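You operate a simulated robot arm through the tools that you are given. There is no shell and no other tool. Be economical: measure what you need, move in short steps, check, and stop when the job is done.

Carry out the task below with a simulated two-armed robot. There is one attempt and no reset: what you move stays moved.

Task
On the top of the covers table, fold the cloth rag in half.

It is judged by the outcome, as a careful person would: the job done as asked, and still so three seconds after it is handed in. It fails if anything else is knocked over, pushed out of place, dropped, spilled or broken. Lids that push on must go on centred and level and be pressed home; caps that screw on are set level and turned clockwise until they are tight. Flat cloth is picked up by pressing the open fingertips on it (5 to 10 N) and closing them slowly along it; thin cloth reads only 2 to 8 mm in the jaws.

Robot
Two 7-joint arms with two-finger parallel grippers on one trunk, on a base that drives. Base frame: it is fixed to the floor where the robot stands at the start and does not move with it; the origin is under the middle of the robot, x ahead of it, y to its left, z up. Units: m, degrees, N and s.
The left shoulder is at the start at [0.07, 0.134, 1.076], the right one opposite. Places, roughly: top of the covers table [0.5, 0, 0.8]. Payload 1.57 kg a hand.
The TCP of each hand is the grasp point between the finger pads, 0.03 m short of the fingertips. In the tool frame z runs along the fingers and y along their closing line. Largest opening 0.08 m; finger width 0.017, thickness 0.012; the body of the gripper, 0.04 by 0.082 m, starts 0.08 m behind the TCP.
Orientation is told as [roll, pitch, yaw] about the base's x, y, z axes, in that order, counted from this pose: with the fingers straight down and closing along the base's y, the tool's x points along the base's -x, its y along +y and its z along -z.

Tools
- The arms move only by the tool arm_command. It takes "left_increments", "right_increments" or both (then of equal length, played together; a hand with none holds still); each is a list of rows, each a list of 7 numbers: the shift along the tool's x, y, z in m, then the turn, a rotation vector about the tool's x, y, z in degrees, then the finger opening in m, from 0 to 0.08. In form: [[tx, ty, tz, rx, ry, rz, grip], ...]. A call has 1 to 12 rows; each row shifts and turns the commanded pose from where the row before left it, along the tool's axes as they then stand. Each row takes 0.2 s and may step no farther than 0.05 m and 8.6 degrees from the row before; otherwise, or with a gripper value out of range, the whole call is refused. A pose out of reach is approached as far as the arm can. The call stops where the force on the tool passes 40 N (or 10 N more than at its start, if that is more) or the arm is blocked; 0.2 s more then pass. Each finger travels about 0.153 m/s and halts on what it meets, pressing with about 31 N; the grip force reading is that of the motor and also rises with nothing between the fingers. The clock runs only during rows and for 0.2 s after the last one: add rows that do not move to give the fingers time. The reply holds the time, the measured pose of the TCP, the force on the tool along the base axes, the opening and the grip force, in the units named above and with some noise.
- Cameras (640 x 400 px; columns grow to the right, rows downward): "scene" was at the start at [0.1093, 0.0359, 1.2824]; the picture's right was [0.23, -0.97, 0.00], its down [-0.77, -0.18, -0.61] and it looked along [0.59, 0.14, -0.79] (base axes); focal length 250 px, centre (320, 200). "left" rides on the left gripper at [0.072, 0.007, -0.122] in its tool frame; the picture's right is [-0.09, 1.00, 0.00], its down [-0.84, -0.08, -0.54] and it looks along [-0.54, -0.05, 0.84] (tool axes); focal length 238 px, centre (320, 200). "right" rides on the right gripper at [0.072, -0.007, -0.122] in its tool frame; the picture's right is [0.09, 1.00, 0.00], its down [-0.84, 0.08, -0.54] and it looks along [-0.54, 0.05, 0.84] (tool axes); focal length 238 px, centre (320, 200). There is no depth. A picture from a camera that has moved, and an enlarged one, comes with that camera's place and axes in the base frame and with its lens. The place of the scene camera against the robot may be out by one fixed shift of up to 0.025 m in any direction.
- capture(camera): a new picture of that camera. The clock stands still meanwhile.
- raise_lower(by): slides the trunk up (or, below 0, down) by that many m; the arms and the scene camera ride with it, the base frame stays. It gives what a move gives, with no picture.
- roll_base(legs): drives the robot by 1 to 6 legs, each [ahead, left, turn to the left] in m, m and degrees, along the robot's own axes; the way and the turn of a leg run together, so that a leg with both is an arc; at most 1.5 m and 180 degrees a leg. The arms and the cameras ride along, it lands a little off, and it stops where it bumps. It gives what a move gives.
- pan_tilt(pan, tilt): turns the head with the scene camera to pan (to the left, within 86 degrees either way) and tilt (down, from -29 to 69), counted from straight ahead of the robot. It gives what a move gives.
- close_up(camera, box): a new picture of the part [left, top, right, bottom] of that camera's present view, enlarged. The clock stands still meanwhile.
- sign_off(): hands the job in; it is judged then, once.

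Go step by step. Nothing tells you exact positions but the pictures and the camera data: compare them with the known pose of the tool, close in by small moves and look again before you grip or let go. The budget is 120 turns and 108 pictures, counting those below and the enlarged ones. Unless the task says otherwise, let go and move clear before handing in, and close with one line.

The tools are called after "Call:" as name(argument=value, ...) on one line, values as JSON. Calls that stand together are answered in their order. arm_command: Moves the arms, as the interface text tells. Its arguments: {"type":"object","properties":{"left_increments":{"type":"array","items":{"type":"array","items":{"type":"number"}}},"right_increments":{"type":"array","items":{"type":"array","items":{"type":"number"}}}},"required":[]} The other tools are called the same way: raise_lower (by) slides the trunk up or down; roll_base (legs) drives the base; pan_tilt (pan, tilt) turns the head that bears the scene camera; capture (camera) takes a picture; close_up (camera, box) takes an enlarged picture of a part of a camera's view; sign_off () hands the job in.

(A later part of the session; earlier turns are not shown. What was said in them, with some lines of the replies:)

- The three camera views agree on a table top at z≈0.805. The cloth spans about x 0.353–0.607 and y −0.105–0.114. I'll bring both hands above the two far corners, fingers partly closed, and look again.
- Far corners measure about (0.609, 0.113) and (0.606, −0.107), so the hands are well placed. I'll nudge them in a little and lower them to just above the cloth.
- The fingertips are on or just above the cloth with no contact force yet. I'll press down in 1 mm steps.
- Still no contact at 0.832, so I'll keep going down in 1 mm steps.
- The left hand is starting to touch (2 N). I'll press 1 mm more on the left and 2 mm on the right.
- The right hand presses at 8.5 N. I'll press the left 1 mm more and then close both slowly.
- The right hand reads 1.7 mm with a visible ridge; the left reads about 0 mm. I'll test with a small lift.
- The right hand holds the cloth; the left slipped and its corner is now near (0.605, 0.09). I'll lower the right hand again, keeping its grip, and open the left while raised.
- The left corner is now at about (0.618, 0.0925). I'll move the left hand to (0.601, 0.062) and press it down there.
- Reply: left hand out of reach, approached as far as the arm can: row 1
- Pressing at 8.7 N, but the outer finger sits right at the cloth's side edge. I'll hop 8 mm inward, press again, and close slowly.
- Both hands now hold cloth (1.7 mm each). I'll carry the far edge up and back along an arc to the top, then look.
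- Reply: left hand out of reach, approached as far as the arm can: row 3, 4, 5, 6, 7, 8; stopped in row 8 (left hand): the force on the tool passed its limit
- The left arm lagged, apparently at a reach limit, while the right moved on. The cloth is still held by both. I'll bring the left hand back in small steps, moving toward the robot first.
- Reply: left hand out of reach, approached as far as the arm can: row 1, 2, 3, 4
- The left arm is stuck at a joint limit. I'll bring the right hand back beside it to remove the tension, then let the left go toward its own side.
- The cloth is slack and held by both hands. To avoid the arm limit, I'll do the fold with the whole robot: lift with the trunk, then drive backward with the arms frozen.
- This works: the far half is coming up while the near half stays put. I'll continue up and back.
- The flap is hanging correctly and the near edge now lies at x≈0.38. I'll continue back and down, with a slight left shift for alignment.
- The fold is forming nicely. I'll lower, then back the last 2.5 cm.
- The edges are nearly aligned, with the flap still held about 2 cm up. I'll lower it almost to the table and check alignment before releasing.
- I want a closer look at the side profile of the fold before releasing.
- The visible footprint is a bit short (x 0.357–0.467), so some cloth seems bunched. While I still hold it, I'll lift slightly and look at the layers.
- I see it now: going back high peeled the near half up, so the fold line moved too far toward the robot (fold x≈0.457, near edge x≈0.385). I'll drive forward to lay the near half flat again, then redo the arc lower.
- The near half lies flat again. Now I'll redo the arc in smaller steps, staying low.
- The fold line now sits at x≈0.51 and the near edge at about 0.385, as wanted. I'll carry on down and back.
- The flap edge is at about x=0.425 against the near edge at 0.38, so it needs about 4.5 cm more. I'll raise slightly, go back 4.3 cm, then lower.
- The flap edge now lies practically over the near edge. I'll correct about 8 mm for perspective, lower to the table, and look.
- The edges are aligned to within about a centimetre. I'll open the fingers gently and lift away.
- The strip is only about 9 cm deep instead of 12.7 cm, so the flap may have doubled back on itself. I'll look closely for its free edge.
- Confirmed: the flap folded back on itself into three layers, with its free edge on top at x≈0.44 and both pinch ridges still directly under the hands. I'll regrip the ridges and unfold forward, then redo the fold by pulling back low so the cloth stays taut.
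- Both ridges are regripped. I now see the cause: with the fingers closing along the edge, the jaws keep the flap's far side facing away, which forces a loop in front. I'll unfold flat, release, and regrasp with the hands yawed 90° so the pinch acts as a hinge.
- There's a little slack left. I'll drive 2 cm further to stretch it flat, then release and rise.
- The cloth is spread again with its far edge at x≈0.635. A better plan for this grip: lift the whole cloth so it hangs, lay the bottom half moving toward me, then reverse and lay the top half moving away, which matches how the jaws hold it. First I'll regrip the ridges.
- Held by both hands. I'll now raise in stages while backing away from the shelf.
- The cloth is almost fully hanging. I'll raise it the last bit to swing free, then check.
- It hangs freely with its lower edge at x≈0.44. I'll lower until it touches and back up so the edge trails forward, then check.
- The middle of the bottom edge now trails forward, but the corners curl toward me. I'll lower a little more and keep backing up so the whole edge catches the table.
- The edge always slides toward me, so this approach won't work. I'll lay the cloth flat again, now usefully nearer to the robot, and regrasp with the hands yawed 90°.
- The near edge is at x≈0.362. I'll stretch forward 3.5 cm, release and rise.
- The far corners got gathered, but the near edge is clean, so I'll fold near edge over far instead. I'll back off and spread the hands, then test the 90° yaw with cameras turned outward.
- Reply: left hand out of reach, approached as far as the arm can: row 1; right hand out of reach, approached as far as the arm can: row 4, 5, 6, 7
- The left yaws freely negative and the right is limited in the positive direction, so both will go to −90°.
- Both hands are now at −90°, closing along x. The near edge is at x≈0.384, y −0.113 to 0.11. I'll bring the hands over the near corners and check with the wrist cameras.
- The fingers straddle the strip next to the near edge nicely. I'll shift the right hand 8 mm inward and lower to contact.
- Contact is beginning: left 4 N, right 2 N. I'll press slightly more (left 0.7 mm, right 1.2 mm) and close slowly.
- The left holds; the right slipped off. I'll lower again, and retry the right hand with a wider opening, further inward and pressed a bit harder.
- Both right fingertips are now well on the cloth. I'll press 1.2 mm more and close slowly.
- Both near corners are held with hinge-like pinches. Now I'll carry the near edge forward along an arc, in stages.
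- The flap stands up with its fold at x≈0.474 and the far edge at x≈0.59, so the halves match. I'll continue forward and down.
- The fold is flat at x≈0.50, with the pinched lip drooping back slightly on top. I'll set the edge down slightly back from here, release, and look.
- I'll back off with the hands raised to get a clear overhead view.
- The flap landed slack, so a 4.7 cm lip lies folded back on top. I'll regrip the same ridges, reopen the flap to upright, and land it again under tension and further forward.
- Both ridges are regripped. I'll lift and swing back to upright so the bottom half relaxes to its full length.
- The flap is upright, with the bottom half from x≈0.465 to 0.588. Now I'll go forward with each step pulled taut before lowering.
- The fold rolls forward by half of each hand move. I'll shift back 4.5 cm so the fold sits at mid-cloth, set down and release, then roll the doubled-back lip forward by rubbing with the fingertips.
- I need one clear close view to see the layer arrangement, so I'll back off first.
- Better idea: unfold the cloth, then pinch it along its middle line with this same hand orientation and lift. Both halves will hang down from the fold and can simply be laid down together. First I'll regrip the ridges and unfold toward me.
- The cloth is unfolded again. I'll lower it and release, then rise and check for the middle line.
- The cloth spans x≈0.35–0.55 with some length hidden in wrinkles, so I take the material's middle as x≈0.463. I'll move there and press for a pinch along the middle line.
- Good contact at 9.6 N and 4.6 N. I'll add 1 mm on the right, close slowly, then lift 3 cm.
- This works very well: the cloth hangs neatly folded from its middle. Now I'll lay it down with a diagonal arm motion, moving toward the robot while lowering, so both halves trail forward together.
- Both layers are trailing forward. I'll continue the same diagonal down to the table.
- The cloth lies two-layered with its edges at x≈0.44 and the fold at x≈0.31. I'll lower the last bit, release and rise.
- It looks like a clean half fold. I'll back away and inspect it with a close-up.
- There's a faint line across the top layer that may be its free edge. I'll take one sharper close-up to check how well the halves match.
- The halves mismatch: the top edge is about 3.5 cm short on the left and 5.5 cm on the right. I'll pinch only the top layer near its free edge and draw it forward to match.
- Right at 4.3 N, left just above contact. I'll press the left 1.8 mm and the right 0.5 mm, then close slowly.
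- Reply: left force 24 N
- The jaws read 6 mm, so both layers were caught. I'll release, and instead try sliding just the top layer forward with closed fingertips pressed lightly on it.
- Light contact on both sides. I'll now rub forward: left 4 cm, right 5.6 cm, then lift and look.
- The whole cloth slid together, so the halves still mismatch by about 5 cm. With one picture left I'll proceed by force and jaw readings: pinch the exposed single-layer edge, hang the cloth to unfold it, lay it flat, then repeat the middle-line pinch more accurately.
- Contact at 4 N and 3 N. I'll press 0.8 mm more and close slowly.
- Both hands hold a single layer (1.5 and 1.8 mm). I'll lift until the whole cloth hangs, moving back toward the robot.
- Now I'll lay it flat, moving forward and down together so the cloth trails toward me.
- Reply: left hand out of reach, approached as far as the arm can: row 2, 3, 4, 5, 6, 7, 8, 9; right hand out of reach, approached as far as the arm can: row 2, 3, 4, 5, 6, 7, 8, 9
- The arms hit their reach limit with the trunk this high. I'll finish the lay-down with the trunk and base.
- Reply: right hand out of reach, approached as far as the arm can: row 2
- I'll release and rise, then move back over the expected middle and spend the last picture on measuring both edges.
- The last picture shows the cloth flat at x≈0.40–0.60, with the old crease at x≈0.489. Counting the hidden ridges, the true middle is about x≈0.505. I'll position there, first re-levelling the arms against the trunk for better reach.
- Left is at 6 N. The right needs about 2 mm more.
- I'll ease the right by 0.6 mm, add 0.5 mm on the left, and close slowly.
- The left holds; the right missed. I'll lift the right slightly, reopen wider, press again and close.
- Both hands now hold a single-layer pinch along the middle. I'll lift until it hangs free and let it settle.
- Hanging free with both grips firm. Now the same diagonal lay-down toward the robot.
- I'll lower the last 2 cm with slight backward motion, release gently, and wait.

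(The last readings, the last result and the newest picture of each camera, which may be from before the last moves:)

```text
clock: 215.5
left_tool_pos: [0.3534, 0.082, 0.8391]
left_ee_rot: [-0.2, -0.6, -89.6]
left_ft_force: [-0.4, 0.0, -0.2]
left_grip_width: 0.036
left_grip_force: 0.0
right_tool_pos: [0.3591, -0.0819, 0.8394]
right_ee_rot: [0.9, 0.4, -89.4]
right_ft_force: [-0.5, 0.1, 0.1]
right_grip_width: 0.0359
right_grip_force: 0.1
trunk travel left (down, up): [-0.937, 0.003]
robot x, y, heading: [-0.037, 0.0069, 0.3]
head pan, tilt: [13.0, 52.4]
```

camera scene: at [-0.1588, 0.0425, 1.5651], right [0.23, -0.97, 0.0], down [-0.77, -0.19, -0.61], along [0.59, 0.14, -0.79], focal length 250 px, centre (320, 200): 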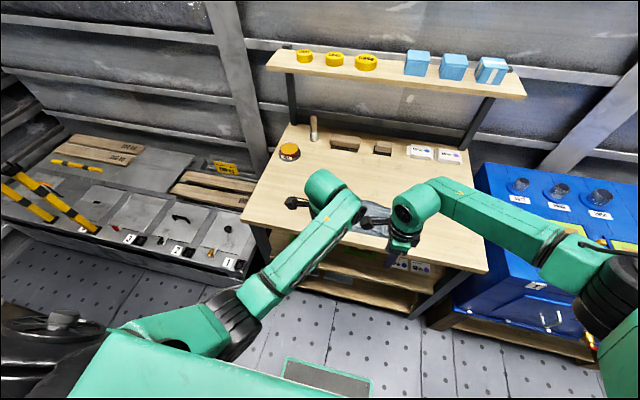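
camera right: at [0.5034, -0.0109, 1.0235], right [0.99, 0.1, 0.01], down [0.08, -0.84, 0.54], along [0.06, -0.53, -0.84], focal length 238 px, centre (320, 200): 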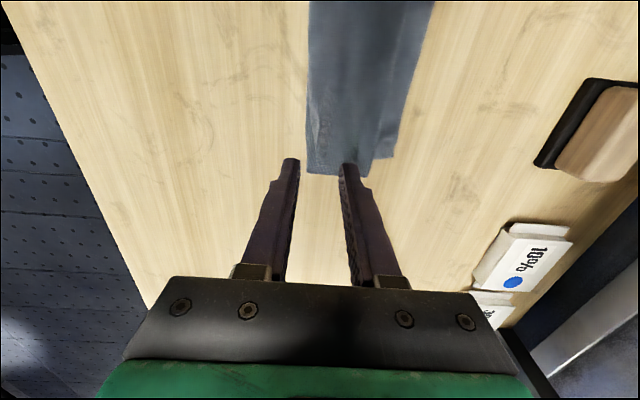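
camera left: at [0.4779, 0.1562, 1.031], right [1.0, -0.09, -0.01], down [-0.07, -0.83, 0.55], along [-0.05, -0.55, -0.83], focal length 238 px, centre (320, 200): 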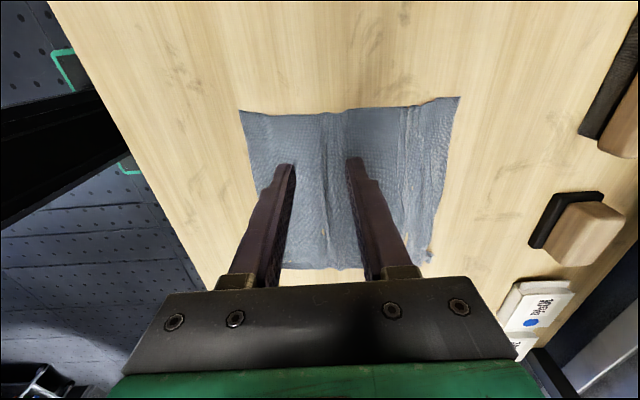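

Released. I'll lift the hands straight up and back clear.

Call:
arm_command(left_increments=[[0, 0, -0.015, 0, 0, 0, 0.036], [0, 0, -0.025, 0, 0, 0, 0.036], [0, 0, -0.03, 0, 0, 0, 0.036], [0, 0, -0.03, 0, 0, 0, 0.036], [0, 0, 0, 0, 0, 0, 0.036]], right_increments=[[0, 0, -0.015, 0, 0, 0, 0.036], [0, 0, -0.025, 0, 0, 0, 0.036], [0, 0, -0.03, 0, 0, 0, 0.036], [0, 0, -0.03, 0, 0, 0, 0.036], [0, 0, 0, 0, 0, 0, 0.036]])

Call:
roll_base(legs=[[-0.2, 0, 0]])

```text
clock: 216.7
left_tool_pos: [0.3531, 0.0839, 0.939]
left_ee_rot: [-0.1, -0.8, -89.6]
left_ft_force: [-0.2, -0.4, -0.1]
left_grip_width: 0.0362
left_grip_force: 0.1
right_tool_pos: [0.3559, -0.081, 0.9396]
right_ee_rot: [0.8, 0.4, -89.4]
right_ft_force: [-0.5, -1.1, -0.1]
right_grip_width: 0.0361
right_grip_force: 0.0
trunk travel left (down, up): [-0.937, 0.003]
robot x, y, heading: [-0.0486, 0.0075, -0.0]
head pan, tilt: [13.0, 52.4]
```

```text
clock: 218.3
left_tool_pos: [0.1542, 0.0836, 0.9382]
left_ee_rot: [-0.3, -0.7, -89.7]
left_ft_force: [0.6, 0.6, 0.0]
left_grip_width: 0.036
left_grip_force: 0.1
right_tool_pos: [0.1565, -0.083, 0.9384]
right_ee_rot: [0.7, 0.3, -89.3]
right_ft_force: [1.2, -0.4, -0.2]
right_grip_width: 0.0359
right_grip_force: 0.0
trunk travel left (down, up): [-0.937, 0.003]
robot x, y, heading: [-0.2442, 0.008, 0.3]
head pan, tilt: [13.0, 52.4]
```

The cloth has been laid over its middle line and released, and the hands are well clear of it. I have no pictures left to check with, so I'm handing in now.

Call:
sign_off()

```text
The job is handed in.
```

I folded the rag along its middle and left it on the covers table with the hands clear. I couldn't see the final fold because the pictures had run out, so the two halves may not line up exactly.
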